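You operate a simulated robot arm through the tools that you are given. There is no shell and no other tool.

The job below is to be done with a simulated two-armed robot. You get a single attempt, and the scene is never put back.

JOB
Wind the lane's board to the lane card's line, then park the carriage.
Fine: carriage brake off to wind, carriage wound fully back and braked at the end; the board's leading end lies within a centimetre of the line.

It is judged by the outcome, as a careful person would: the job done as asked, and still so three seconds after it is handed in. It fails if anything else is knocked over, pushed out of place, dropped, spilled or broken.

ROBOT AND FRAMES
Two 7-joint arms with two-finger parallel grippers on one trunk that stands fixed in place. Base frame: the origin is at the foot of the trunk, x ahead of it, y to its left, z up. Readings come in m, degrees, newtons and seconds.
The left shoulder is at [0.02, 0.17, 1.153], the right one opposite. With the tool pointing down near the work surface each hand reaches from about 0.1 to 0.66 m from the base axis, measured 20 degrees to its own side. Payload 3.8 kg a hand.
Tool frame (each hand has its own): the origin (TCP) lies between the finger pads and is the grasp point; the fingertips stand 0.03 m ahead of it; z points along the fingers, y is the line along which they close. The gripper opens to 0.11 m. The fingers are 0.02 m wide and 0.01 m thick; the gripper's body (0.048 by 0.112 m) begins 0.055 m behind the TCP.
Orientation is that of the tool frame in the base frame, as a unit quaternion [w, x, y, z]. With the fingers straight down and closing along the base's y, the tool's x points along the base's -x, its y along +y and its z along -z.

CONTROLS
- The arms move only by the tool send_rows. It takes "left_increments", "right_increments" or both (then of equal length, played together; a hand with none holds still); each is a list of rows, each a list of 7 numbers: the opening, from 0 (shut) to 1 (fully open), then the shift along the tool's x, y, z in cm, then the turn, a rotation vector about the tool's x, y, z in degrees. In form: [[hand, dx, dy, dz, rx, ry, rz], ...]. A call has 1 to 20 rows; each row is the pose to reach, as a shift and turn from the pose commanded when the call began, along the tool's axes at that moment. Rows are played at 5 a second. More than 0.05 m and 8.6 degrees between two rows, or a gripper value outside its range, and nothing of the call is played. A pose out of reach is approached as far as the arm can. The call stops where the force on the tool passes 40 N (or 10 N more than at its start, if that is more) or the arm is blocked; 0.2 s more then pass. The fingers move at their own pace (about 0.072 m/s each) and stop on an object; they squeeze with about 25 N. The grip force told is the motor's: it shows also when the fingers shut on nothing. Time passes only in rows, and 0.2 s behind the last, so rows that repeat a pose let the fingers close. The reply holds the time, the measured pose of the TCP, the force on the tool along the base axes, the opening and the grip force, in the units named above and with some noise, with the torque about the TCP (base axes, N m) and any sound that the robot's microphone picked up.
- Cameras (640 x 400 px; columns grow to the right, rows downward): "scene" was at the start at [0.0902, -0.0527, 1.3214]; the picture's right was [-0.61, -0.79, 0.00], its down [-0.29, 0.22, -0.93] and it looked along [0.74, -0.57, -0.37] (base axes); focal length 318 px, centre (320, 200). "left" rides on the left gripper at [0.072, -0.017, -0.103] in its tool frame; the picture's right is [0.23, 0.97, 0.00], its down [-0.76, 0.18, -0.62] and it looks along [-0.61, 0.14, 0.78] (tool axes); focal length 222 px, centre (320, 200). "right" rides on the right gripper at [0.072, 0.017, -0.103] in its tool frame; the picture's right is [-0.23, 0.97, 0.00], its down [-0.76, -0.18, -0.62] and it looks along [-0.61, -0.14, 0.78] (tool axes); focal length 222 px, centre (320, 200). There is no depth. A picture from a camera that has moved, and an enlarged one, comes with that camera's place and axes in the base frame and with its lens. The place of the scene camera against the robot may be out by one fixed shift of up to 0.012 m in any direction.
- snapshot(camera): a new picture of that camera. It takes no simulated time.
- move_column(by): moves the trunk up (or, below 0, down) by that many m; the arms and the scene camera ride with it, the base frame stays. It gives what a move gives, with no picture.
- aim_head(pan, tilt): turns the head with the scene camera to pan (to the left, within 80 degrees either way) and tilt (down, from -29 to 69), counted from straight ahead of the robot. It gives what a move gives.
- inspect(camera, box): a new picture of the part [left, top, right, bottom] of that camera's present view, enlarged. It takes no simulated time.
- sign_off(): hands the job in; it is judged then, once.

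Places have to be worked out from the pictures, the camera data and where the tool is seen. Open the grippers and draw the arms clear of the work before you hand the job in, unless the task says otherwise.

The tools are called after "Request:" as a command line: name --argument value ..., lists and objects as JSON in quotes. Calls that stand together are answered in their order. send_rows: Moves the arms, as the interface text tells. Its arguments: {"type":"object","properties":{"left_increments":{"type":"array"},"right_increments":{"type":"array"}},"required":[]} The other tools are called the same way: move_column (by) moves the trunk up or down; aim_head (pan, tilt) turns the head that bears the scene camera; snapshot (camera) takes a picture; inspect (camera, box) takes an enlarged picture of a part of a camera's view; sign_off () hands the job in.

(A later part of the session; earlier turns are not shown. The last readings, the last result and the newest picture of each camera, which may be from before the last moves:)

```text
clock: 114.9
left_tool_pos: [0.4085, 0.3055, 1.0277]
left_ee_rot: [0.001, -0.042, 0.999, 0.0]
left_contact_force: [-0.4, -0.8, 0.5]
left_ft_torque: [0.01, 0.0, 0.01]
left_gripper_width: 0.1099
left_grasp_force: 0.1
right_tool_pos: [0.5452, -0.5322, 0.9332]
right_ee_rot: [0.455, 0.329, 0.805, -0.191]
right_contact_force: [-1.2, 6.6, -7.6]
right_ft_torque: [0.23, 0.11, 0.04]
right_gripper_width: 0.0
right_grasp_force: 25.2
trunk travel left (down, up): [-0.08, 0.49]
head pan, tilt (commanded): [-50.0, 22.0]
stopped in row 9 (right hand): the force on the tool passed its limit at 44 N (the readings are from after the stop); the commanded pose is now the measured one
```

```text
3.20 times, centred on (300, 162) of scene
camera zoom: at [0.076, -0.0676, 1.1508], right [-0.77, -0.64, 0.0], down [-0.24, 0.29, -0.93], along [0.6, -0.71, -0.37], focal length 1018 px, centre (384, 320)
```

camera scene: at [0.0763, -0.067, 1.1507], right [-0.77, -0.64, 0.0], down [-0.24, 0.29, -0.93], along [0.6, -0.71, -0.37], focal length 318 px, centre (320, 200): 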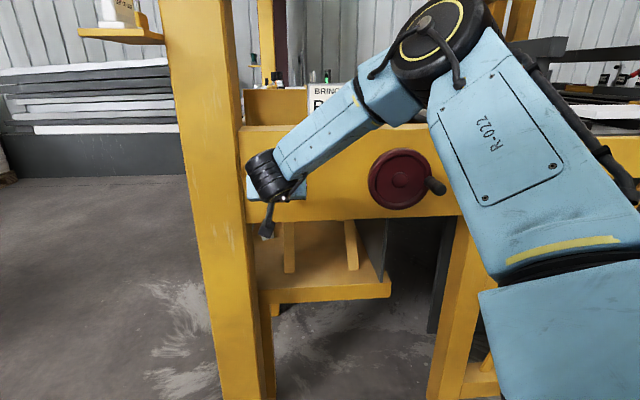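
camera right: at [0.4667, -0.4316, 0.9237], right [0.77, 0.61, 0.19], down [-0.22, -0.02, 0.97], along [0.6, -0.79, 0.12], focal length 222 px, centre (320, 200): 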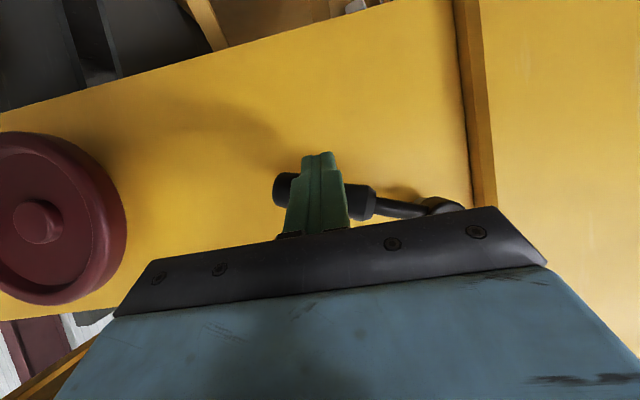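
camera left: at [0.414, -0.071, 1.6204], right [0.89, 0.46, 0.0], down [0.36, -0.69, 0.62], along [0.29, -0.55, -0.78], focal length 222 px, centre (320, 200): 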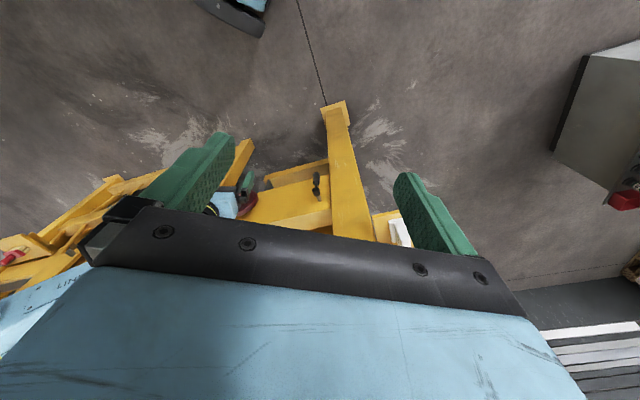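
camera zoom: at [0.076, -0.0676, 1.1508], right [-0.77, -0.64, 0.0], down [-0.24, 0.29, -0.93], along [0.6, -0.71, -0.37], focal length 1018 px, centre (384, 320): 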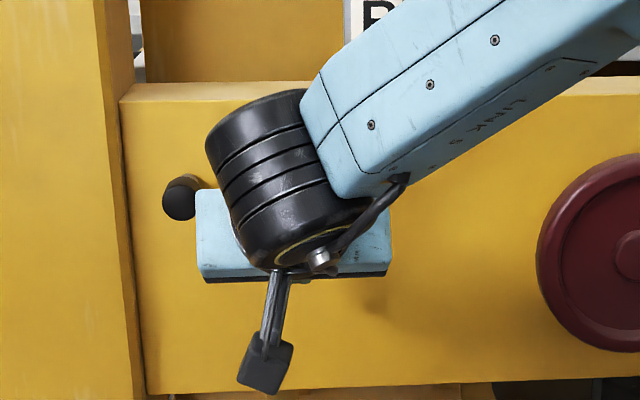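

Stopped at 44 N with the lever apparently well over but perhaps not horizontal. I'll ease down and withdraw to look at its angle.

Request:
send_rows --right_increments '[[0, 0.5, 0.2, 0.3, 0, 0, 0], [0, 1.0, 0.4, 0.6, 0, 0, 0], [0, 2.2, 0.4, -1.5, 0, 0, 0], [0, 3.4, 0.4, -3.6, 0, 0, 0], [0, 4.6, 0.4, -5.7, 0, 0, 0], [0, 5.8, 0.4, -7.8, 0, 0, 0]]'

Request:
snapshot --camera "right"

Request:
snapshot --camera "scene"

```text
clock: 116.3
left_tool_pos: [0.409, 0.3065, 1.0252]
left_ee_rot: [0.0, -0.041, 0.999, -0.001]
left_contact_force: [0.3, 0.1, 0.3]
left_ft_torque: [0.01, 0.0, -0.01]
left_gripper_width: 0.11
left_grasp_force: 0.1
right_tool_pos: [0.4781, -0.4608, 0.9258]
right_ee_rot: [0.457, 0.33, 0.803, -0.193]
right_contact_force: [0.3, 0.1, 0.0]
right_ft_torque: [0.0, -0.01, -0.07]
right_gripper_width: 0.0
right_grasp_force: 25.6
trunk travel left (down, up): [-0.08, 0.49]
head pan, tilt (commanded): [-50.0, 22.0]
```

```text
taken
camera right: at [0.4008, -0.3602, 0.9157], right [0.77, 0.61, 0.19], down [-0.23, -0.01, 0.97], along [0.6, -0.79, 0.13], focal length 222 px, centre (320, 200)
```

right: 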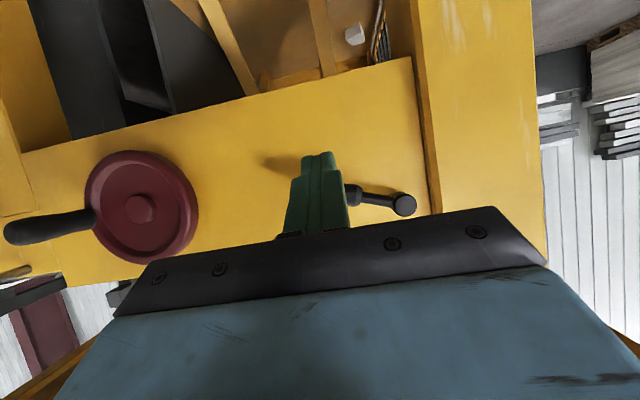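

```text
taken
camera scene: at [0.0761, -0.0671, 1.1507], right [-0.77, -0.64, 0.0], down [-0.24, 0.29, -0.93], along [0.6, -0.71, -0.37], focal length 318 px, centre (320, 200)
```

scene: 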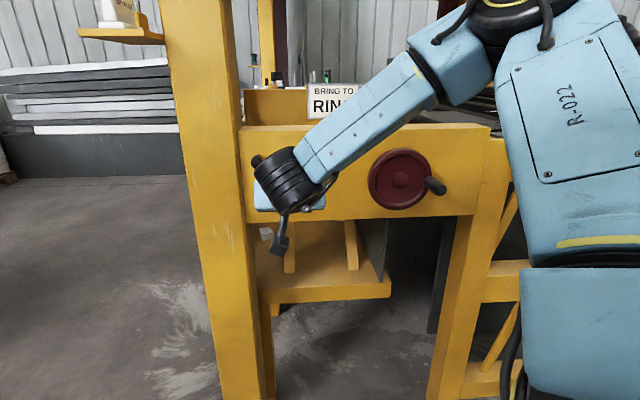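

I'll slide the hand right to uncover the lever and see its angle properly.

Request:
send_rows --right_increments '[[0, 0.5, -3, -1, 0, 0, 0], [0, 1, -6, -2, 0, 0, 0], [0, 1, -9, -2, 0, 0, 0], [0, 1, -12, -2, 0, 0, 0]]'

Request:
inspect --camera "right" --box '[300, 60, 620, 260]'

Request:
inspect --camera "scene" --box '[200, 100, 400, 225]'

```text
clock: 117.3
left_tool_pos: [0.4075, 0.3059, 1.0249]
left_ee_rot: [0.001, -0.042, 0.999, 0.0]
left_contact_force: [0.5, -0.7, -0.2]
left_ft_torque: [0.03, 0.01, 0.05]
left_gripper_width: 0.11
left_grasp_force: 0.1
right_tool_pos: [0.3779, -0.5305, 0.9268]
right_ee_rot: [0.457, 0.329, 0.804, -0.192]
right_contact_force: [0.1, 0.1, 0.1]
right_ft_torque: [-0.01, 0.03, -0.02]
right_gripper_width: 0.0003
right_grasp_force: 25.4
trunk travel left (down, up): [-0.08, 0.49]
head pan, tilt (commanded): [-50.0, 22.0]
```

```text
2.00 times, centred on (460, 160) of right
camera zoom: at [0.3008, -0.4303, 0.9173], right [0.77, 0.61, 0.19], down [-0.23, -0.01, 0.97], along [0.6, -0.79, 0.13], focal length 444 px, centre (40, 280)
```

zoom: 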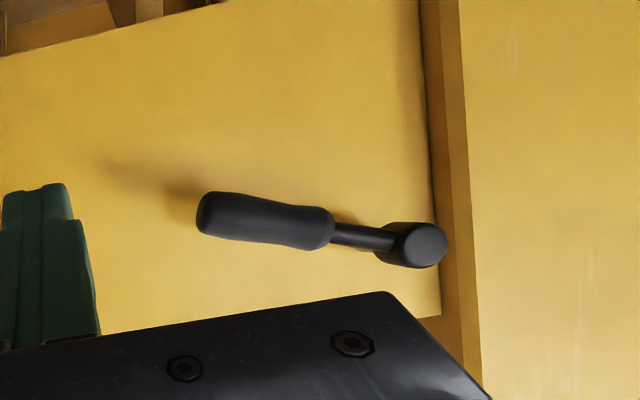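

```text
3.20 times, centred on (300, 162) of scene
camera zoom: at [0.076, -0.0672, 1.1507], right [-0.77, -0.64, 0.0], down [-0.24, 0.29, -0.93], along [0.6, -0.71, -0.37], focal length 1018 px, centre (384, 320)
```

zoom: 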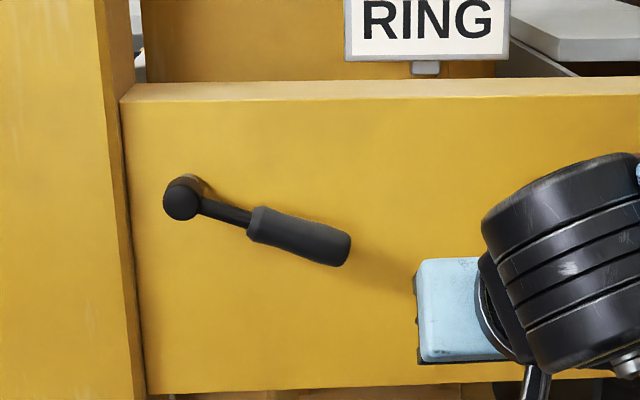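

The black lever now rests about 73° over, stopped by something firm there. Now I'll test the wheel again: move to the handle's stand-off.

Request:
send_rows --right_increments '[[0.3, 0, -3.9, 0.2, 0, 0, 0], [0.7, 0, -7.9, 0.4, 0, 0, 0], [0.7, 0, -11.8, 0.6, 0, 0, 0], [0.7, 0, -15.8, 0.8, 0, 0, 0], [0.7, 0, -19.7, 1.1, 0, 0, 0]]'

Request:
snapshot --camera "right"

Request:
snapshot --camera "scene"

```text
clock: 118.5
left_tool_pos: [0.4071, 0.3063, 1.025]
left_ee_rot: [0.001, -0.042, 0.999, 0.0]
left_contact_force: [0.1, -0.5, 0.5]
left_ft_torque: [-0.04, 0.03, 0.02]
left_gripper_width: 0.1099
left_grasp_force: 0.2
right_tool_pos: [0.2452, -0.6762, 0.9223]
right_ee_rot: [0.457, 0.33, 0.803, -0.193]
right_contact_force: [1.4, -0.6, 0.6]
right_ft_torque: [0.01, 0.04, -0.01]
right_gripper_width: 0.0771
right_grasp_force: 0.1
trunk travel left (down, up): [-0.08, 0.49]
head pan, tilt (commanded): [-50.0, 22.0]
```

```text
taken
camera right: at [0.1677, -0.576, 0.9127], right [0.77, 0.61, 0.19], down [-0.23, -0.01, 0.97], along [0.6, -0.79, 0.13], focal length 222 px, centre (320, 200)
```

right: 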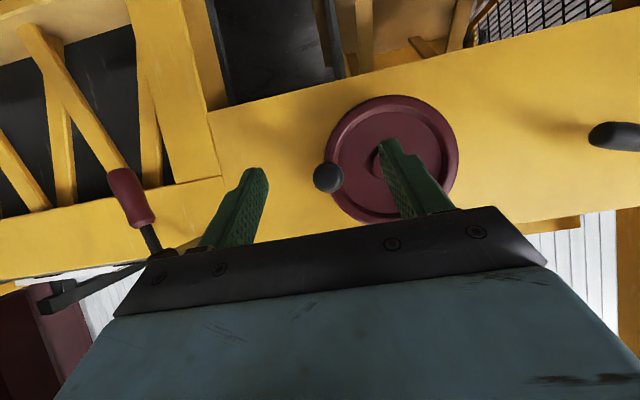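

```text
taken
camera scene: at [0.0761, -0.0672, 1.1507], right [-0.77, -0.64, 0.0], down [-0.24, 0.29, -0.93], along [0.6, -0.71, -0.37], focal length 318 px, centre (320, 200)
```

scene: 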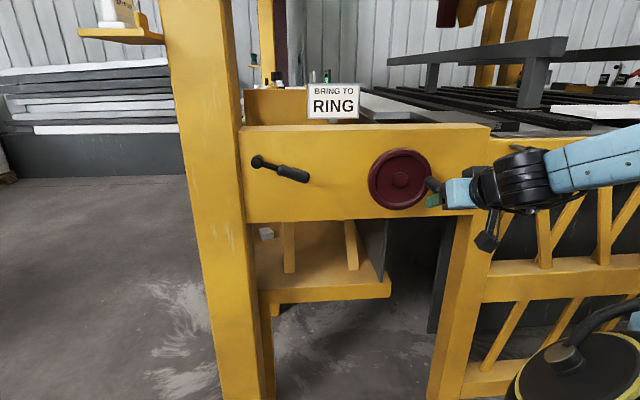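

Aligned with the handle again, and the arm sits low so the bed is visible. Advance and grip.

Request:
send_rows --right_increments '[[0.7, -1.1, 0, 1.9, 0, 0, 0], [0.7, -2.2, 0, 3.8, 0, 0, 0], [0.7, -3.3, 0, 5.7, 0, 0, 0], [0.7, -4.4, 0, 7.6, 0, 0, 0], [0, -4.4, 0, 7.6, 0, 0, 0], [0, -4.4, 0, 7.6, 0, 0, 0], [0, -4.4, 0, 7.6, 0, 0, 0], [0, -4.4, 0, 7.6, 0, 0, 0]]'

```text
clock: 120.3
left_tool_pos: [0.4085, 0.3057, 1.0259]
left_ee_rot: [0.0, -0.042, 0.999, -0.001]
left_contact_force: [-0.1, -0.3, -0.2]
left_ft_torque: [-0.02, -0.02, 0.0]
left_gripper_width: 0.1103
left_grasp_force: 0.1
right_tool_pos: [0.3092, -0.7391, 0.9227]
right_ee_rot: [0.457, 0.329, 0.803, -0.192]
right_contact_force: [-0.6, -1.6, 0.6]
right_ft_torque: [0.27, 0.21, -0.05]
right_gripper_width: 0.0252
right_grasp_force: 44.9
trunk travel left (down, up): [-0.08, 0.49]
head pan, tilt (commanded): [-50.0, 22.0]
```

Gripped again (2.5 cm). Same gentle 1 cm downward test.

Request:
send_rows --right_increments '[[0, 0.22, 0, 0.12, 0, 0, 0], [0, 0.43, 0, 0.25, 0, 0, 0], [0, 0.65, 0, 0.37, 0, 0, 0], [0, 0.87, 0, 0.5, 0, 0, 0]]'

```text
clock: 121.3
left_tool_pos: [0.4064, 0.3066, 1.0256]
left_ee_rot: [0.001, -0.043, 0.999, -0.001]
left_contact_force: [-0.7, 0.1, 0.1]
left_ft_torque: [-0.01, -0.02, 0.01]
left_gripper_width: 0.1101
left_grasp_force: 0.0
right_tool_pos: [0.3083, -0.7395, 0.9129]
right_ee_rot: [0.457, 0.33, 0.803, -0.193]
right_contact_force: [-5.1, 2.5, 2.4]
right_ft_torque: [-0.49, -0.5, -0.09]
right_gripper_width: 0.0249
right_grasp_force: 45.2
trunk travel left (down, up): [-0.08, 0.49]
head pan, tilt (commanded): [-50.0, 22.0]
```

The wheel now turns freely (1 cm at ~2 N): the black lever is the carriage brake, and it is off. Before winding further I'll look at the board region as it stands.

Request:
inspect --camera "scene" --box '[440, 70, 640, 195]'

Request:
snapshot --camera "scene"

```text
3.20 times, centred on (540, 132) of scene
camera zoom: at [0.0755, -0.0667, 1.1508], right [-0.77, -0.64, 0.0], down [-0.24, 0.29, -0.93], along [0.6, -0.71, -0.37], focal length 1018 px, centre (-384, 416)
```

zoom: 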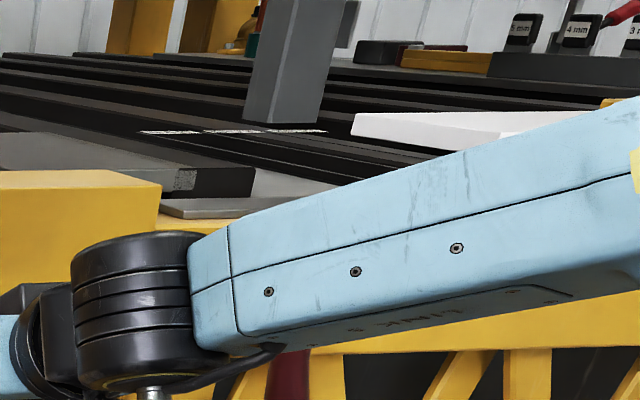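

```text
taken
camera scene: at [0.0755, -0.0667, 1.1508], right [-0.77, -0.64, 0.0], down [-0.24, 0.29, -0.93], along [0.6, -0.71, -0.37], focal length 318 px, centre (320, 200)
```

scene: 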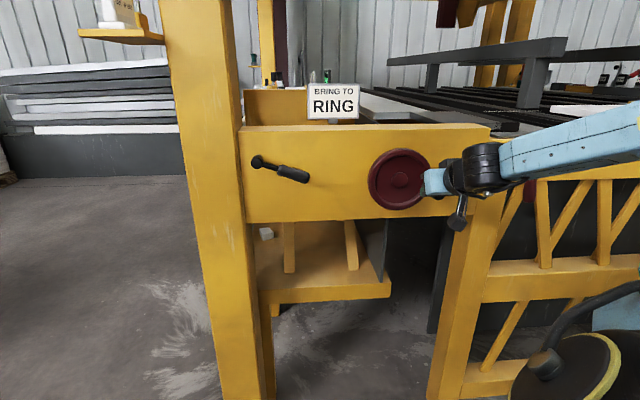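

I'll turn the wheel another ~45° clockwise (handle down and left along its circle) and see which way the carriage goes.

Request:
send_rows --right_increments '[[0, 0.61, 0.21, 0.35, 0, 0, 0], [0, 1.2, 0.5, 0.69, 0, 0, 0], [0, 1.75, 0.85, 1.01, 0, 0, 0], [0, 2.27, 1.27, 1.31, 0, 0, 0], [0, 2.75, 1.75, 1.59, 0, 0, 0], [0, 3.18, 2.29, 1.84, 0, 0, 0], [0, 3.56, 2.88, 2.06, 0, 0, 0], [0, 3.78, 3.29, 2.19, 0, 0, 0]]'

Request:
inspect --camera "scene" --box '[440, 70, 640, 195]'

```text
clock: 123.1
left_tool_pos: [0.4073, 0.3055, 1.0267]
left_ee_rot: [0.001, -0.042, 0.999, 0.0]
left_contact_force: [-0.6, 0.1, -0.7]
left_ft_torque: [-0.01, 0.01, -0.02]
left_gripper_width: 0.1099
left_grasp_force: 0.1
right_tool_pos: [0.3319, -0.7177, 0.8671]
right_ee_rot: [0.457, 0.33, 0.804, -0.191]
right_contact_force: [-13.0, -2.2, -8.2]
right_ft_torque: [-0.59, -0.54, -0.55]
right_gripper_width: 0.025
right_grasp_force: 45.3
trunk travel left (down, up): [-0.08, 0.49]
head pan, tilt (commanded): [-50.0, 22.0]
```

```text
3.20 times, centred on (540, 132) of scene
camera zoom: at [0.0753, -0.068, 1.1506], right [-0.77, -0.64, 0.0], down [-0.24, 0.29, -0.93], along [0.6, -0.71, -0.37], focal length 1018 px, centre (-384, 416)
```

zoom: 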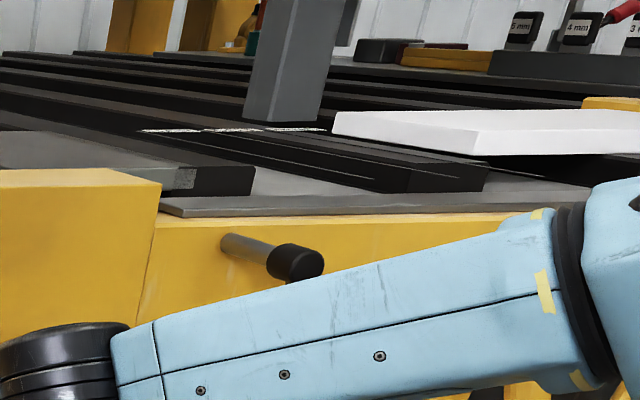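

Clockwise drives the carriage forward: the board's far corner moved left about 2.5 cm, so the drive is coarse (~0.2 m per turn). I must measure before going on; I'll release the handle and back off.

Request:
send_rows --right_increments '[[0.6, 0, 0, 0, 0, 0, 0], [0.6, 0, 0, 0, 0, 0, 0], [0.6, 0, 0, 0, 0, 0, 0], [0.6, 1.1, 0, -1.9, 0, 0, 0], [0.6, 2.2, 0, -3.8, 0, 0, 0], [0.6, 3.3, 0, -5.8, 0, 0, 0], [0.6, 4.5, 0, -7.8, 0, 0, 0]]'

Request:
snapshot --camera "scene"

```text
clock: 124.7
left_tool_pos: [0.4082, 0.3062, 1.0269]
left_ee_rot: [0.001, -0.042, 0.999, -0.001]
left_contact_force: [0.4, -0.1, -0.3]
left_ft_torque: [-0.01, 0.0, 0.02]
left_gripper_width: 0.1099
left_grasp_force: 0.1
right_tool_pos: [0.2672, -0.6522, 0.8698]
right_ee_rot: [0.457, 0.33, 0.803, -0.193]
right_contact_force: [0.6, 0.1, 0.8]
right_ft_torque: [-0.04, -0.01, -0.01]
right_gripper_width: 0.0662
right_grasp_force: 0.0
trunk travel left (down, up): [-0.08, 0.49]
head pan, tilt (commanded): [-50.0, 22.0]
```

```text
taken
camera scene: at [0.0761, -0.067, 1.1507], right [-0.77, -0.64, 0.0], down [-0.24, 0.29, -0.93], along [0.6, -0.71, -0.37], focal length 318 px, centre (320, 200)
```

scene: 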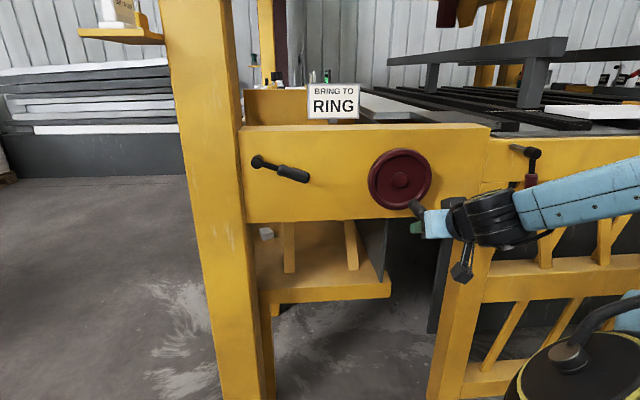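

The handle stays put. Raising the trunk 0.4 m for a good look down at the board and lines.

Request:
move_column --by 0.4

Request:
aim_head --pan -68 --tilt 25

Request:
snapshot --camera "scene"

```text
clock: 128.5
left_tool_pos: [0.4089, 0.3068, 1.4258]
left_ee_rot: [-0.001, -0.042, 0.999, -0.001]
left_contact_force: [-0.5, -0.3, -0.1]
left_ft_torque: [-0.01, -0.01, 0.0]
left_gripper_width: 0.1097
left_grasp_force: 0.0
right_tool_pos: [0.2672, -0.6521, 1.2703]
right_ee_rot: [0.455, 0.33, 0.804, -0.192]
right_contact_force: [0.2, 0.3, 0.0]
right_ft_torque: [-0.04, -0.05, 0.04]
right_gripper_width: 0.0661
right_grasp_force: 0.1
trunk travel left (down, up): [-0.48, 0.09]
head pan, tilt (commanded): [-50.0, 22.0]
```

```text
clock: 129.3
left_tool_pos: [0.4086, 0.3058, 1.4271]
left_ee_rot: [-0.001, -0.041, 0.999, 0.0]
left_contact_force: [0.5, -0.3, 0.2]
left_ft_torque: [0.0, 0.0, -0.02]
left_gripper_width: 0.1103
left_grasp_force: 0.1
right_tool_pos: [0.2672, -0.6517, 1.2691]
right_ee_rot: [0.457, 0.33, 0.803, -0.193]
right_contact_force: [0.1, 0.9, 0.3]
right_ft_torque: [0.01, -0.01, 0.02]
right_gripper_width: 0.066
right_grasp_force: 0.1
trunk travel left (down, up): [-0.48, 0.09]
head pan, tilt (commanded): [-68.0, 25.0]
```

```text
taken
camera scene: at [0.0511, -0.0815, 1.5459], right [-0.93, -0.38, 0.0], down [-0.16, 0.39, -0.91], along [0.34, -0.84, -0.42], focal length 318 px, centre (320, 200)
```

scene: 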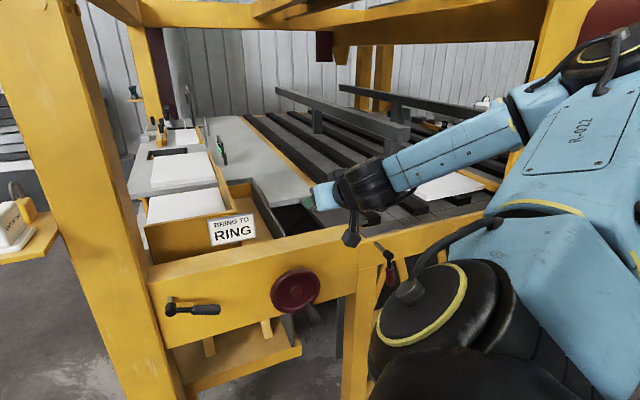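

The hand covers the lines. I'll lower it 0.22 m in front of the panel to uncover the bed.

Request:
send_rows --right_increments '[[0.6, 3.2, 0, 1.8, 0, 0, 0], [0.6, 6.4, 0, 3.7, 0, 0, 0], [0.6, 9.5, 0, 5.5, 0, 0, 0], [0.6, 12.7, 0, 7.3, 0, 0, 0], [0.6, 15.9, 0, 9.2, 0, 0, 0], [0.6, 19, 0, 11, 0, 0, 0]]'

Request:
snapshot --camera "scene"

```text
clock: 130.7
left_tool_pos: [0.4066, 0.3061, 1.4269]
left_ee_rot: [0.001, -0.043, 0.999, 0.0]
left_contact_force: [-0.5, 0.1, 0.4]
left_ft_torque: [-0.05, -0.02, 0.02]
left_gripper_width: 0.1104
left_grasp_force: 0.0
right_tool_pos: [0.2633, -0.6736, 1.0638]
right_ee_rot: [0.455, 0.327, 0.807, -0.185]
right_contact_force: [0.0, -0.2, 0.0]
right_ft_torque: [-0.05, 0.01, 0.0]
right_gripper_width: 0.0661
right_grasp_force: 0.1
right hand out of reach, approached as far as the arm can: row 5, 6
trunk travel left (down, up): [-0.48, 0.09]
head pan, tilt (commanded): [-68.0, 25.0]
```

```text
taken
camera scene: at [0.0493, -0.0822, 1.5459], right [-0.93, -0.37, 0.0], down [-0.16, 0.39, -0.91], along [0.34, -0.84, -0.42], focal length 318 px, centre (320, 200)
```

scene: 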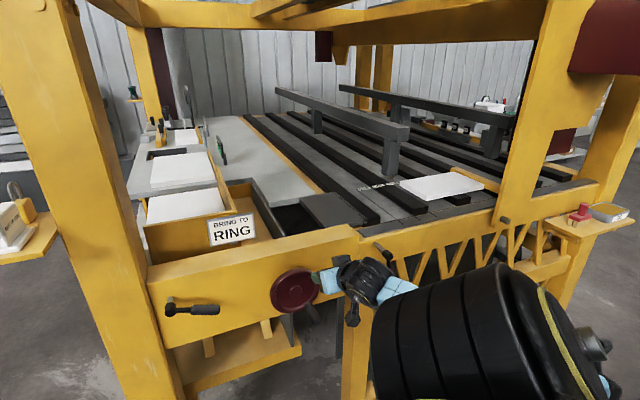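

Excellent: the entire bed, lines, board and yellow carriage bar are in view. Enlarging that part.

Request:
inspect --camera "scene" --box '[330, 150, 490, 250]'

Request:
inspect --camera "scene" --box '[352, 172, 432, 222]'

```text
4.00 times, centred on (410, 200) of scene
camera zoom: at [0.0493, -0.0822, 1.5459], right [-0.93, -0.37, 0.0], down [-0.16, 0.39, -0.91], along [0.34, -0.84, -0.42], focal length 1273 px, centre (-40, 200)
```

zoom: 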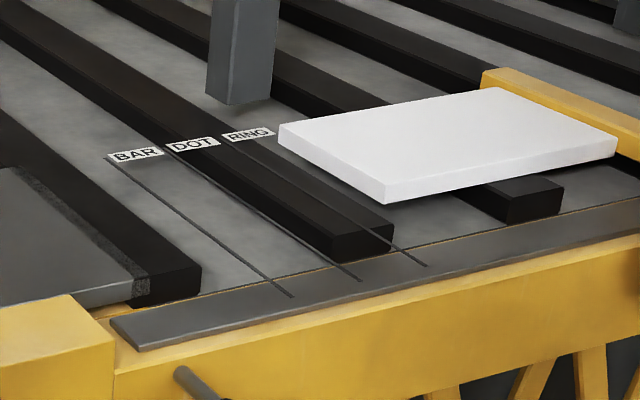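

```text
8.00 times, centred on (392, 197) of scene
camera zoom: at [0.0493, -0.0822, 1.5459], right [-0.93, -0.37, 0.0], down [-0.16, 0.39, -0.91], along [0.34, -0.84, -0.42], focal length 2546 px, centre (-256, 224)
```

zoom: 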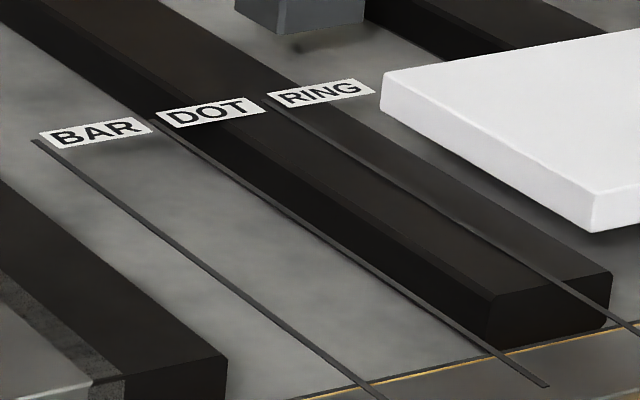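

Using the 7 cm line spacing as a ruler, the board's leading edge is about 0.77 of a spacing (≈5.3 cm) short of the RING line, parallel to it; it has moved ~2 cm for ~56° of wheel. I'll go back down to the handle and wind more in measured steps.

Request:
move_column --by -0.22

Request:
snapshot --camera "right"

Request:
snapshot --camera "scene"

```text
clock: 133.1
left_tool_pos: [0.4078, 0.3072, 1.2058]
left_ee_rot: [0.001, -0.042, 0.999, -0.001]
left_contact_force: [0.3, 0.4, 1.4]
left_ft_torque: [0.02, 0.04, 0.01]
left_gripper_width: 0.1101
left_grasp_force: 0.1
right_tool_pos: [0.2638, -0.6732, 0.8434]
right_ee_rot: [0.456, 0.327, 0.807, -0.186]
right_contact_force: [-0.6, 0.1, 0.9]
right_ft_torque: [0.0, 0.0, 0.0]
right_gripper_width: 0.0662
right_grasp_force: 0.0
trunk travel left (down, up): [-0.26, 0.31]
head pan, tilt (commanded): [-68.0, 25.0]
```

```text
taken
camera right: at [0.184, -0.5734, 0.8352], right [0.76, 0.62, 0.19], down [-0.22, -0.03, 0.97], along [0.6, -0.79, 0.12], focal length 222 px, centre (320, 200)
```

right: 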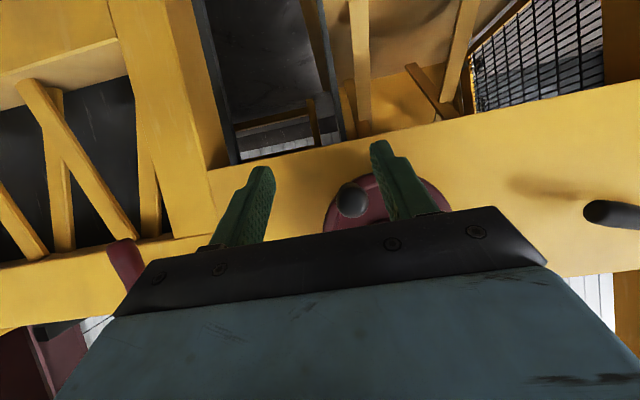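

```text
taken
camera scene: at [0.051, -0.0815, 1.3259], right [-0.93, -0.37, 0.0], down [-0.16, 0.39, -0.91], along [0.34, -0.84, -0.42], focal length 318 px, centre (320, 200)
```

scene: 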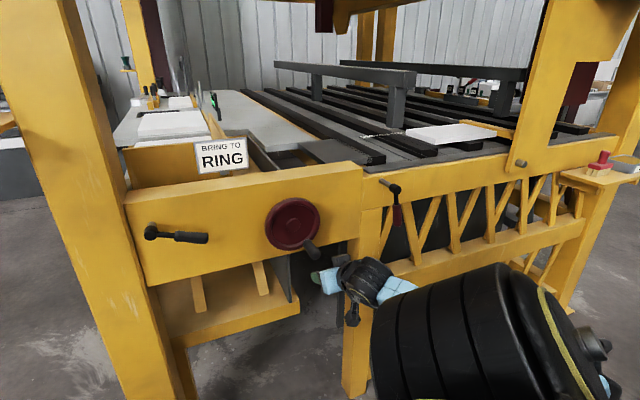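

From here the brake lever, wheel and board are all in view. Aligning the hand with the handle's new position.

Request:
send_rows --right_increments '[[0.6, -1.0, 0.9, -0.55, 0, 0, 0], [0.6, -1.95, 1.75, -1.1, 0, 0, 0]]'

Request:
snapshot --camera "right"

```text
clock: 133.7
left_tool_pos: [0.4081, 0.3065, 1.2058]
left_ee_rot: [0.001, -0.043, 0.999, -0.001]
left_contact_force: [0.6, 0.1, 0.5]
left_ft_torque: [0.02, -0.01, 0.02]
left_gripper_width: 0.11
left_grasp_force: 0.0
right_tool_pos: [0.2762, -0.6617, 0.8673]
right_ee_rot: [0.456, 0.327, 0.807, -0.186]
right_contact_force: [-0.1, -0.4, 0.6]
right_ft_torque: [0.0, -0.01, 0.0]
right_gripper_width: 0.066
right_grasp_force: 0.1
trunk travel left (down, up): [-0.26, 0.31]
head pan, tilt (commanded): [-68.0, 25.0]
```

```text
taken
camera right: at [0.1977, -0.5615, 0.8574], right [0.76, 0.62, 0.19], down [-0.22, -0.03, 0.97], along [0.61, -0.79, 0.12], focal length 222 px, centre (320, 200)
```

right: 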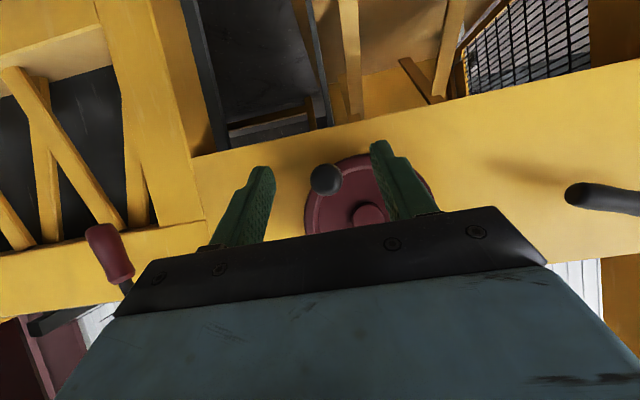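

Aligned (handle end-on between the fingers). Advance and grip.

Request:
send_rows --right_increments '[[0.6, -1.0, 0, 1.75, 0, 0, 0], [0.6, -2.0, 0, 3.5, 0, 0, 0], [0.6, -3.1, 0, 5.25, 0, 0, 0], [0.6, -4.1, 0, 7.0, 0, 0, 0], [0, -4.1, 0, 7.0, 0, 0, 0], [0, -4.1, 0, 7.0, 0, 0, 0], [0, -4.1, 0, 7.0, 0, 0, 0]]'

Request:
inspect --camera "scene" --box '[350, 100, 510, 200]'

```text
clock: 135.3
left_tool_pos: [0.4075, 0.3055, 1.2065]
left_ee_rot: [0.001, -0.042, 0.999, 0.0]
left_contact_force: [0.4, -0.2, 1.3]
left_ft_torque: [0.02, -0.01, 0.0]
left_gripper_width: 0.1101
left_grasp_force: 0.0
right_tool_pos: [0.3338, -0.7188, 0.8648]
right_ee_rot: [0.453, 0.331, 0.807, -0.187]
right_contact_force: [-3.9, -5.3, -2.8]
right_ft_torque: [-0.18, -0.16, -2.0]
right_gripper_width: 0.0257
right_grasp_force: 44.8
trunk travel left (down, up): [-0.26, 0.31]
head pan, tilt (commanded): [-68.0, 25.0]
```

```text
4.00 times, centred on (430, 150) of scene
camera zoom: at [0.0507, -0.0824, 1.3258], right [-0.93, -0.37, 0.0], down [-0.16, 0.39, -0.91], along [0.34, -0.84, -0.42], focal length 1273 px, centre (-120, 400)
```

zoom: 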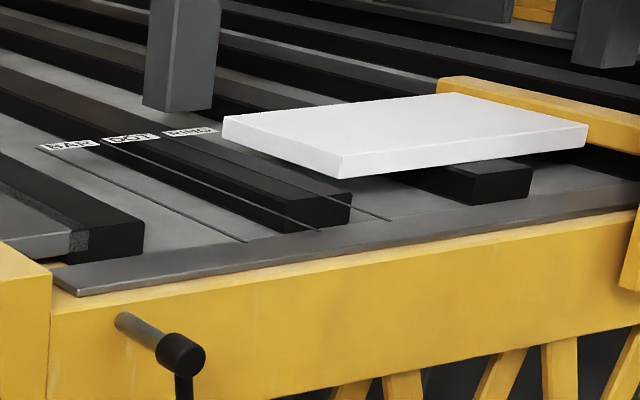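

Live view while holding the handle. An 8× enlargement for a precise reading of the gap.

Request:
inspect --camera "scene" --box '[355, 115, 435, 165]'

```text
8.00 times, centred on (395, 140) of scene
camera zoom: at [0.0507, -0.0824, 1.3258], right [-0.93, -0.37, 0.0], down [-0.16, 0.39, -0.91], along [0.34, -0.84, -0.42], focal length 2546 px, centre (-280, 680)
```

zoom: 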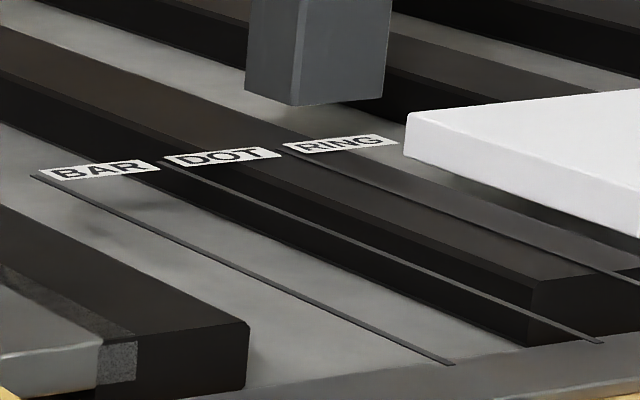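

I'll zoom in further on the board corner next to the RING label to read edges exactly.

Request:
inspect --camera "scene" --box '[385, 124, 425, 149]'

Request:
inspect --camera "scene" --box '[405, 132, 445, 157]'

```text
16.00 times, centred on (405, 136) of scene
camera zoom: at [0.0507, -0.0824, 1.3258], right [-0.93, -0.37, 0.0], down [-0.16, 0.39, -0.91], along [0.34, -0.84, -0.42], focal length 5092 px, centre (-1040, 1216)
```

zoom: 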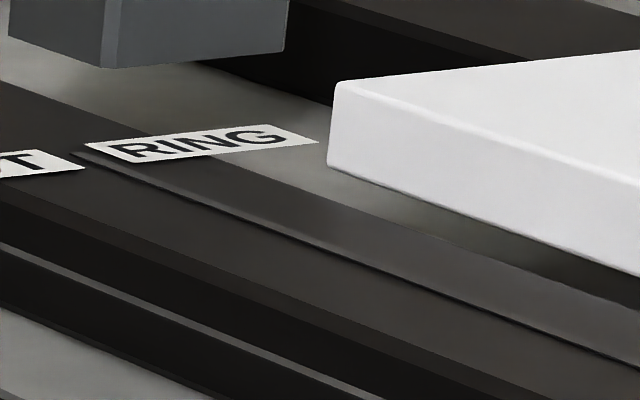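

```text
16.00 times, centred on (425, 144) of scene
camera zoom: at [0.0507, -0.0824, 1.3258], right [-0.93, -0.37, 0.0], down [-0.16, 0.39, -0.91], along [0.34, -0.84, -0.42], focal length 5092 px, centre (-1360, 1088)
```

zoom: 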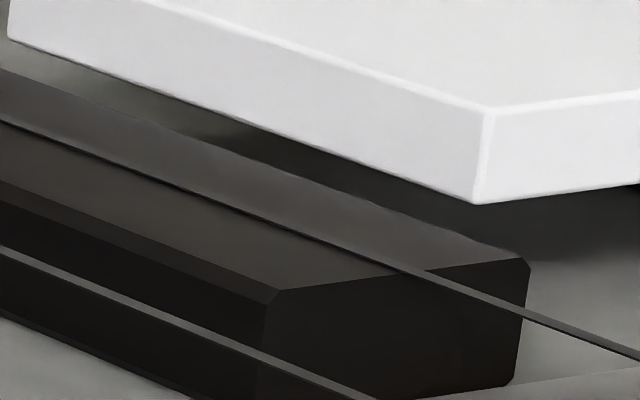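

Reading both views with a parallax check, the gap is about 5.4 cm (±0.4). I'll wind another 30° clockwise first, checking reach and force.

Request:
send_rows --right_increments '[[0, 0.24, 0.77, 0.14, 0, 0, 0], [0, 0.46, 1.46, 0.28, 0, 0, 0], [0, 0.62, 2.17, 0.38, 0, 0, 0], [0, 0.72, 2.89, 0.44, 0, 0, 0], [0, 0.75, 3.62, 0.46, 0, 0, 0]]'

Request:
inspect --camera "scene" --box '[350, 100, 510, 200]'

```text
clock: 136.5
left_tool_pos: [0.4069, 0.3061, 1.2057]
left_ee_rot: [0.001, -0.042, 0.999, 0.0]
left_contact_force: [-0.4, -0.3, -0.1]
left_ft_torque: [0.01, 0.01, 0.02]
left_gripper_width: 0.1099
left_grasp_force: 0.0
right_tool_pos: [0.3586, -0.6945, 0.8563]
right_ee_rot: [0.453, 0.326, 0.81, -0.18]
right_contact_force: [-9.5, 4.8, -7.9]
right_ft_torque: [-0.66, -0.72, -1.97]
right_gripper_width: 0.0257
right_grasp_force: 45.1
right hand out of reach, approached as far as the arm can: row 5
trunk travel left (down, up): [-0.26, 0.31]
head pan, tilt (commanded): [-68.0, 25.0]
```

```text
4.00 times, centred on (430, 150) of scene
camera zoom: at [0.0502, -0.0817, 1.3258], right [-0.93, -0.37, 0.0], down [-0.16, 0.39, -0.91], along [0.34, -0.84, -0.42], focal length 1273 px, centre (-120, 400)
```

zoom: 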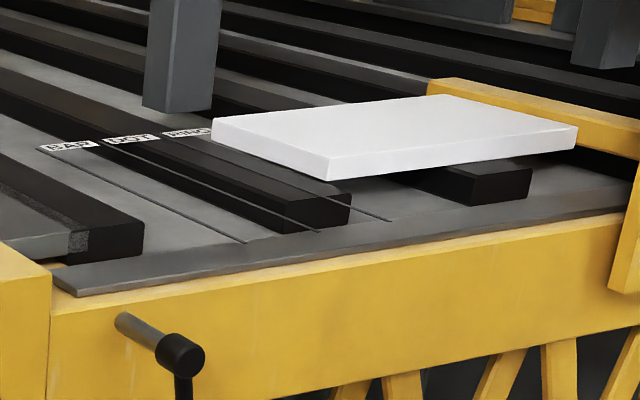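

The board moved ~1.25 cm for 29° (about 2.4 cm per radian), leaving ~4.1 cm. This posture reaches its limit here, so I'll release, back off, and continue from a lower trunk height.

Request:
send_rows --right_increments '[[0.6, 0, 0, 0, 0, 0, 0], [0.6, 0, 0, 0, 0, 0, 0], [0.6, 0, 0, 0, 0, 0, 0], [0.6, 1.0, 0, -1.75, 0, 0, 0], [0.6, 2.0, 0, -3.5, 0, 0, 0], [0.6, 3.0, -0.3, -5.2, 0, 0, 0], [0.6, 4.0, -0.6, -7.0, 0, 0, 0], [0.6, 5.0, -1.0, -8.7, 0, 0, 0]]'

Request:
snapshot --camera "scene"

Request:
snapshot --camera "right"

```text
clock: 138.3
left_tool_pos: [0.4087, 0.3059, 1.2074]
left_ee_rot: [0.001, -0.042, 0.999, -0.001]
left_contact_force: [0.0, 0.0, 0.7]
left_ft_torque: [-0.05, -0.02, 0.05]
left_gripper_width: 0.11
left_grasp_force: 0.1
right_tool_pos: [0.2788, -0.6493, 0.8731]
right_ee_rot: [0.453, 0.326, 0.81, -0.181]
right_contact_force: [-1.2, -0.7, -0.2]
right_ft_torque: [-0.01, 0.0, 0.05]
right_gripper_width: 0.0659
right_grasp_force: 0.0
right hand out of reach, approached as far as the arm can: row 5, 6, 7, 8
trunk travel left (down, up): [-0.26, 0.31]
head pan, tilt (commanded): [-68.0, 25.0]
```

```text
taken
camera scene: at [0.0508, -0.0814, 1.3259], right [-0.93, -0.37, 0.0], down [-0.16, 0.39, -0.91], along [0.34, -0.84, -0.42], focal length 318 px, centre (320, 200)
```

scene: 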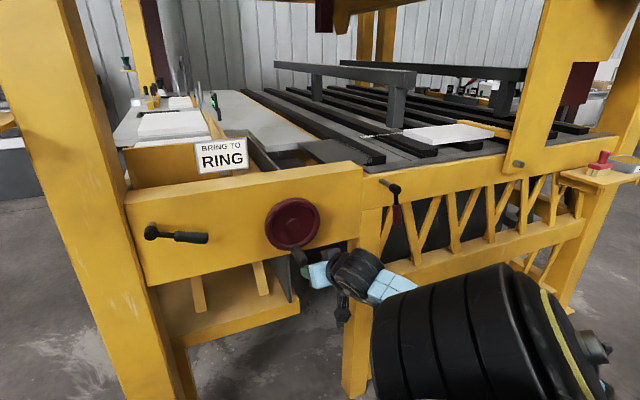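

```text
taken
camera right: at [0.1986, -0.5493, 0.8644], right [0.76, 0.62, 0.2], down [-0.22, -0.04, 0.97], along [0.61, -0.78, 0.11], focal length 222 px, centre (320, 200)
```

right: 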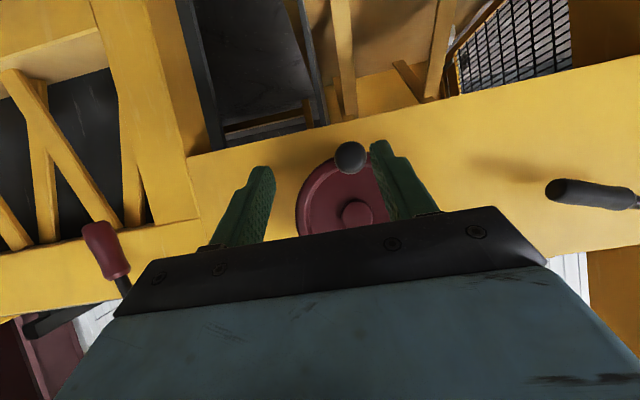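

Clear of the handle. Lower the trunk 0.18 m; the hand dips in free space in front of the panel, then I'll bring it up.

Request:
move_column --by -0.18

Request:
send_rows --right_increments '[[0.6, -3.2, 0.5, -2.0, 0, 0, 0], [0.6, -6.4, 1.0, -3.9, 0, 0, 0], [0.6, -9.6, 1.6, -5.9, 0, 0, 0], [0.6, -12.8, 2.2, -7.8, 0, 0, 0]]'

Request:
snapshot --camera "right"

Request:
snapshot --camera "scene"

```text
clock: 140.3
left_tool_pos: [0.4072, 0.3064, 1.0265]
left_ee_rot: [0.001, -0.042, 0.999, 0.0]
left_contact_force: [0.4, -0.1, -0.8]
left_ft_torque: [-0.02, 0.02, -0.02]
left_gripper_width: 0.11
left_grasp_force: 0.1
right_tool_pos: [0.2786, -0.648, 0.6924]
right_ee_rot: [0.453, 0.327, 0.809, -0.182]
right_contact_force: [0.1, -0.4, -0.4]
right_ft_torque: [0.0, -0.02, 0.02]
right_gripper_width: 0.066
right_grasp_force: 0.0
trunk travel left (down, up): [-0.08, 0.49]
head pan, tilt (commanded): [-68.0, 25.0]
```

```text
clock: 141.3
left_tool_pos: [0.4089, 0.3057, 1.0256]
left_ee_rot: [0.001, -0.041, 0.999, -0.002]
left_contact_force: [0.6, 0.8, -0.2]
left_ft_torque: [0.01, 0.0, -0.03]
left_gripper_width: 0.1101
left_grasp_force: 0.2
right_tool_pos: [0.295, -0.6336, 0.8419]
right_ee_rot: [0.453, 0.325, 0.81, -0.18]
right_contact_force: [-0.4, 0.1, 0.2]
right_ft_torque: [-0.02, 0.05, 0.03]
right_gripper_width: 0.0661
right_grasp_force: 0.0
trunk travel left (down, up): [-0.08, 0.49]
head pan, tilt (commanded): [-68.0, 25.0]
```

```text
taken
camera right: at [0.2152, -0.5348, 0.8339], right [0.76, 0.62, 0.2], down [-0.22, -0.04, 0.97], along [0.61, -0.78, 0.11], focal length 222 px, centre (320, 200)
```

right: 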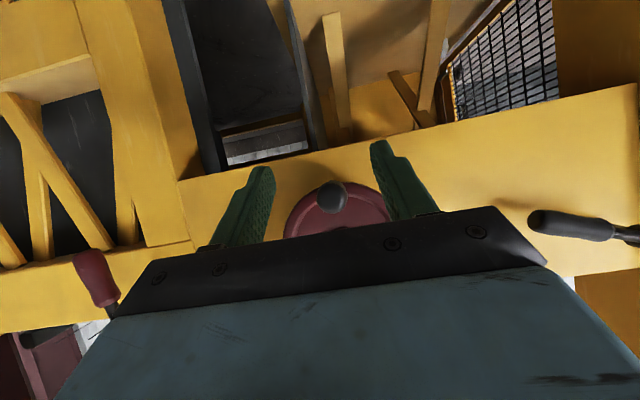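

```text
taken
camera scene: at [0.0511, -0.0813, 1.1459], right [-0.93, -0.37, 0.0], down [-0.16, 0.39, -0.91], along [0.34, -0.84, -0.42], focal length 318 px, centre (320, 200)
```

scene: 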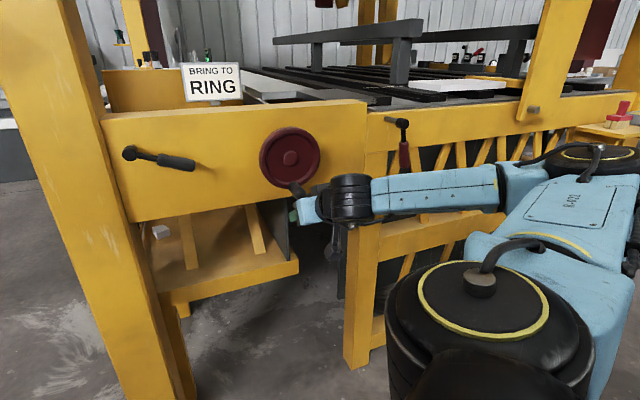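

In reach at this height, and the board remains visible at the top right. Align (1.3 cm up), advance, and grip.

Request:
send_rows --right_increments '[[0.6, -1.1, 0.3, -0.68, 0, 0, 0], [0.6, -2.2, 0.3, 1.2, 0, 0, 0], [0.6, -3.3, 0.3, 3.0, 0, 0, 0], [0.6, -4.5, 0.3, 4.9, 0, 0, 0], [0.6, -5.6, 0.3, 6.76, 0, 0, 0], [0, -5.6, 0.3, 6.76, 0, 0, 0], [0, -5.6, 0.3, 6.76, 0, 0, 0], [0, -5.6, 0.3, 6.76, 0, 0, 0]]'

Request:
inspect --camera "scene" --box '[350, 40, 510, 140]'

```text
clock: 143.1
left_tool_pos: [0.4077, 0.3054, 1.0257]
left_ee_rot: [0.001, -0.042, 0.999, 0.0]
left_contact_force: [0.1, -0.1, -0.1]
left_ft_torque: [0.0, -0.02, 0.05]
left_gripper_width: 0.11
left_grasp_force: 0.1
right_tool_pos: [0.3577, -0.6939, 0.8546]
right_ee_rot: [0.453, 0.329, 0.808, -0.182]
right_contact_force: [-2.8, -3.4, 0.4]
right_ft_torque: [0.24, 0.24, -1.91]
right_gripper_width: 0.0255
right_grasp_force: 44.8
trunk travel left (down, up): [-0.08, 0.49]
head pan, tilt (commanded): [-68.0, 25.0]
```

```text
4.00 times, centred on (430, 90) of scene
camera zoom: at [0.0507, -0.0819, 1.1458], right [-0.93, -0.37, 0.0], down [-0.16, 0.39, -0.91], along [0.34, -0.84, -0.42], focal length 1273 px, centre (-120, 640)
```

zoom: 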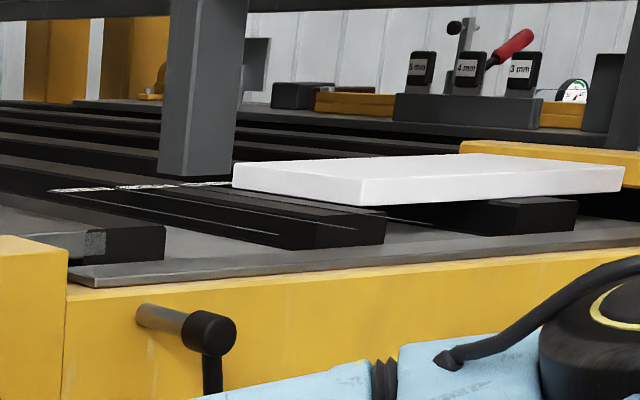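

Gripped with the handle at the bottom of its circle. Winding on ~25° clockwise first to check reach.

Request:
send_rows --right_increments '[[0, -0.07, 0.91, -0.04, 0, 0, 0], [0, -0.17, 1.65, -0.1, 0, 0, 0], [0, -0.33, 2.36, -0.2, 0, 0, 0], [0, -0.56, 3.06, -0.34, 0, 0, 0]]'

Request:
inspect --camera "scene" --box '[350, 40, 510, 140]'

```text
clock: 144.1
left_tool_pos: [0.4072, 0.3059, 1.0272]
left_ee_rot: [0.001, -0.042, 0.999, 0.0]
left_contact_force: [0.2, 0.8, -1.5]
left_ft_torque: [0.0, 0.04, -0.02]
left_gripper_width: 0.11
left_grasp_force: 0.0
right_tool_pos: [0.3782, -0.6727, 0.8634]
right_ee_rot: [0.455, 0.327, 0.807, -0.183]
right_contact_force: [-3.6, -15.1, 15.3]
right_ft_torque: [0.74, 0.74, -1.7]
right_gripper_width: 0.0257
right_grasp_force: 44.9
trunk travel left (down, up): [-0.08, 0.49]
head pan, tilt (commanded): [-68.0, 25.0]
```

```text
4.00 times, centred on (430, 90) of scene
camera zoom: at [0.05, -0.0818, 1.146], right [-0.93, -0.37, 0.0], down [-0.16, 0.39, -0.91], along [0.34, -0.84, -0.42], focal length 1273 px, centre (-120, 640)
```

zoom: 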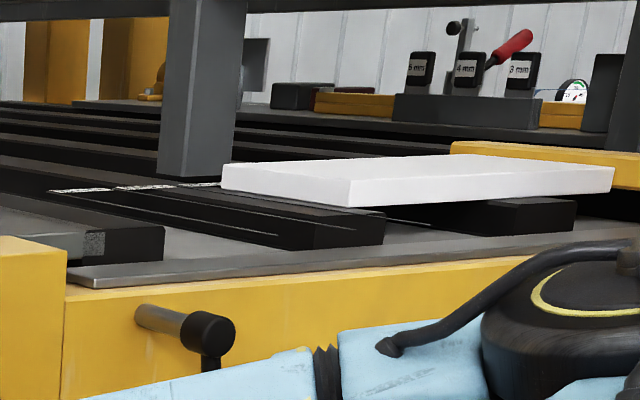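

Another 1.25 cm of board travel in 25° (≈2.6 cm per radian overall), leaving about 2.9 cm. Winding 30° more, with a slightly tighter radius to cut the side load.

Request:
send_rows --right_increments '[[0, -0.47, 0.54, -0.29, 0, 0, 0], [0, -0.8, 1.14, -0.49, 0, 0, 0], [0, -1.2, 1.7, -0.73, 0, 0, 0], [0, -1.62, 2.2, -0.99, 0, 0, 0], [0, -2.1, 2.65, -1.28, 0, 0, 0]]'

Request:
inspect --camera "scene" --box '[350, 40, 510, 140]'

```text
clock: 145.3
left_tool_pos: [0.4075, 0.3052, 1.0265]
left_ee_rot: [0.003, -0.042, 0.999, 0.001]
left_contact_force: [-0.5, 0.7, -0.3]
left_ft_torque: [0.0, 0.0, -0.01]
left_gripper_width: 0.1099
left_grasp_force: 0.1
right_tool_pos: [0.3952, -0.6557, 0.8861]
right_ee_rot: [0.453, 0.33, 0.808, -0.184]
right_contact_force: [-11.3, -25.1, 9.6]
right_ft_torque: [0.08, 0.04, -1.17]
right_gripper_width: 0.0255
right_grasp_force: 45.1
trunk travel left (down, up): [-0.08, 0.49]
head pan, tilt (commanded): [-68.0, 25.0]
```

```text
4.00 times, centred on (430, 90) of scene
camera zoom: at [0.0494, -0.0832, 1.1458], right [-0.93, -0.37, 0.0], down [-0.16, 0.39, -0.91], along [0.34, -0.84, -0.42], focal length 1273 px, centre (-120, 640)
```

zoom: 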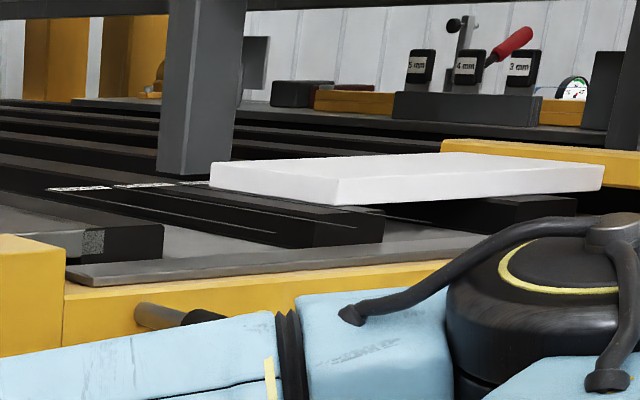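

About 1.35 cm more; I estimate roughly 1.5 cm left. Before the last bit I'll let go and look from above.

Request:
send_rows --right_increments '[[0.6, 0, 0, 0, 0, 0, 0], [0.6, 0, 0, 0, 0, 0, 0], [0.6, 0, 0, 0, 0, 0, 0], [0.6, 1.0, 0, -1.75, 0, 0, 0], [0.6, 2.1, 0, -3.5, 0, 0, 0], [0.6, 3.1, 0, -5.2, 0, 0, 0], [0.6, 4.2, 0, -7.0, 0, 0, 0], [0.6, 5.2, 0, -8.6, 0, 0, 0]]'

Request:
snapshot --camera "scene"

```text
clock: 147.1
left_tool_pos: [0.4076, 0.3068, 1.0263]
left_ee_rot: [0.001, -0.042, 0.999, -0.001]
left_contact_force: [0.0, -0.2, -0.7]
left_ft_torque: [0.0, -0.03, 0.01]
left_gripper_width: 0.1099
left_grasp_force: 0.0
right_tool_pos: [0.3248, -0.5816, 0.8859]
right_ee_rot: [0.453, 0.327, 0.81, -0.181]
right_contact_force: [-0.6, -0.5, -0.4]
right_ft_torque: [0.0, 0.01, -0.01]
right_gripper_width: 0.0658
right_grasp_force: 0.0
trunk travel left (down, up): [-0.08, 0.49]
head pan, tilt (commanded): [-68.0, 25.0]
```

```text
taken
camera scene: at [0.051, -0.0815, 1.1459], right [-0.93, -0.37, 0.0], down [-0.16, 0.39, -0.91], along [0.34, -0.84, -0.42], focal length 318 px, centre (320, 200)
```

scene: 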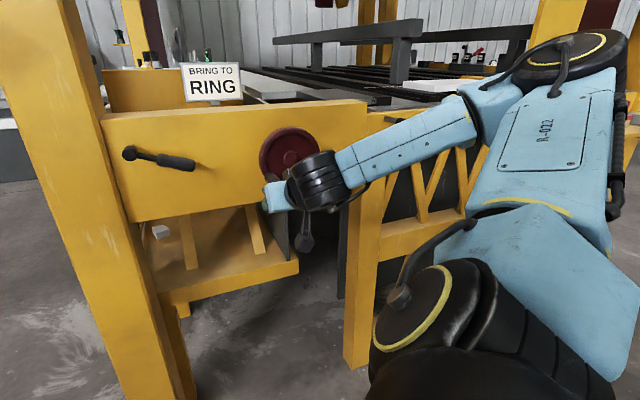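

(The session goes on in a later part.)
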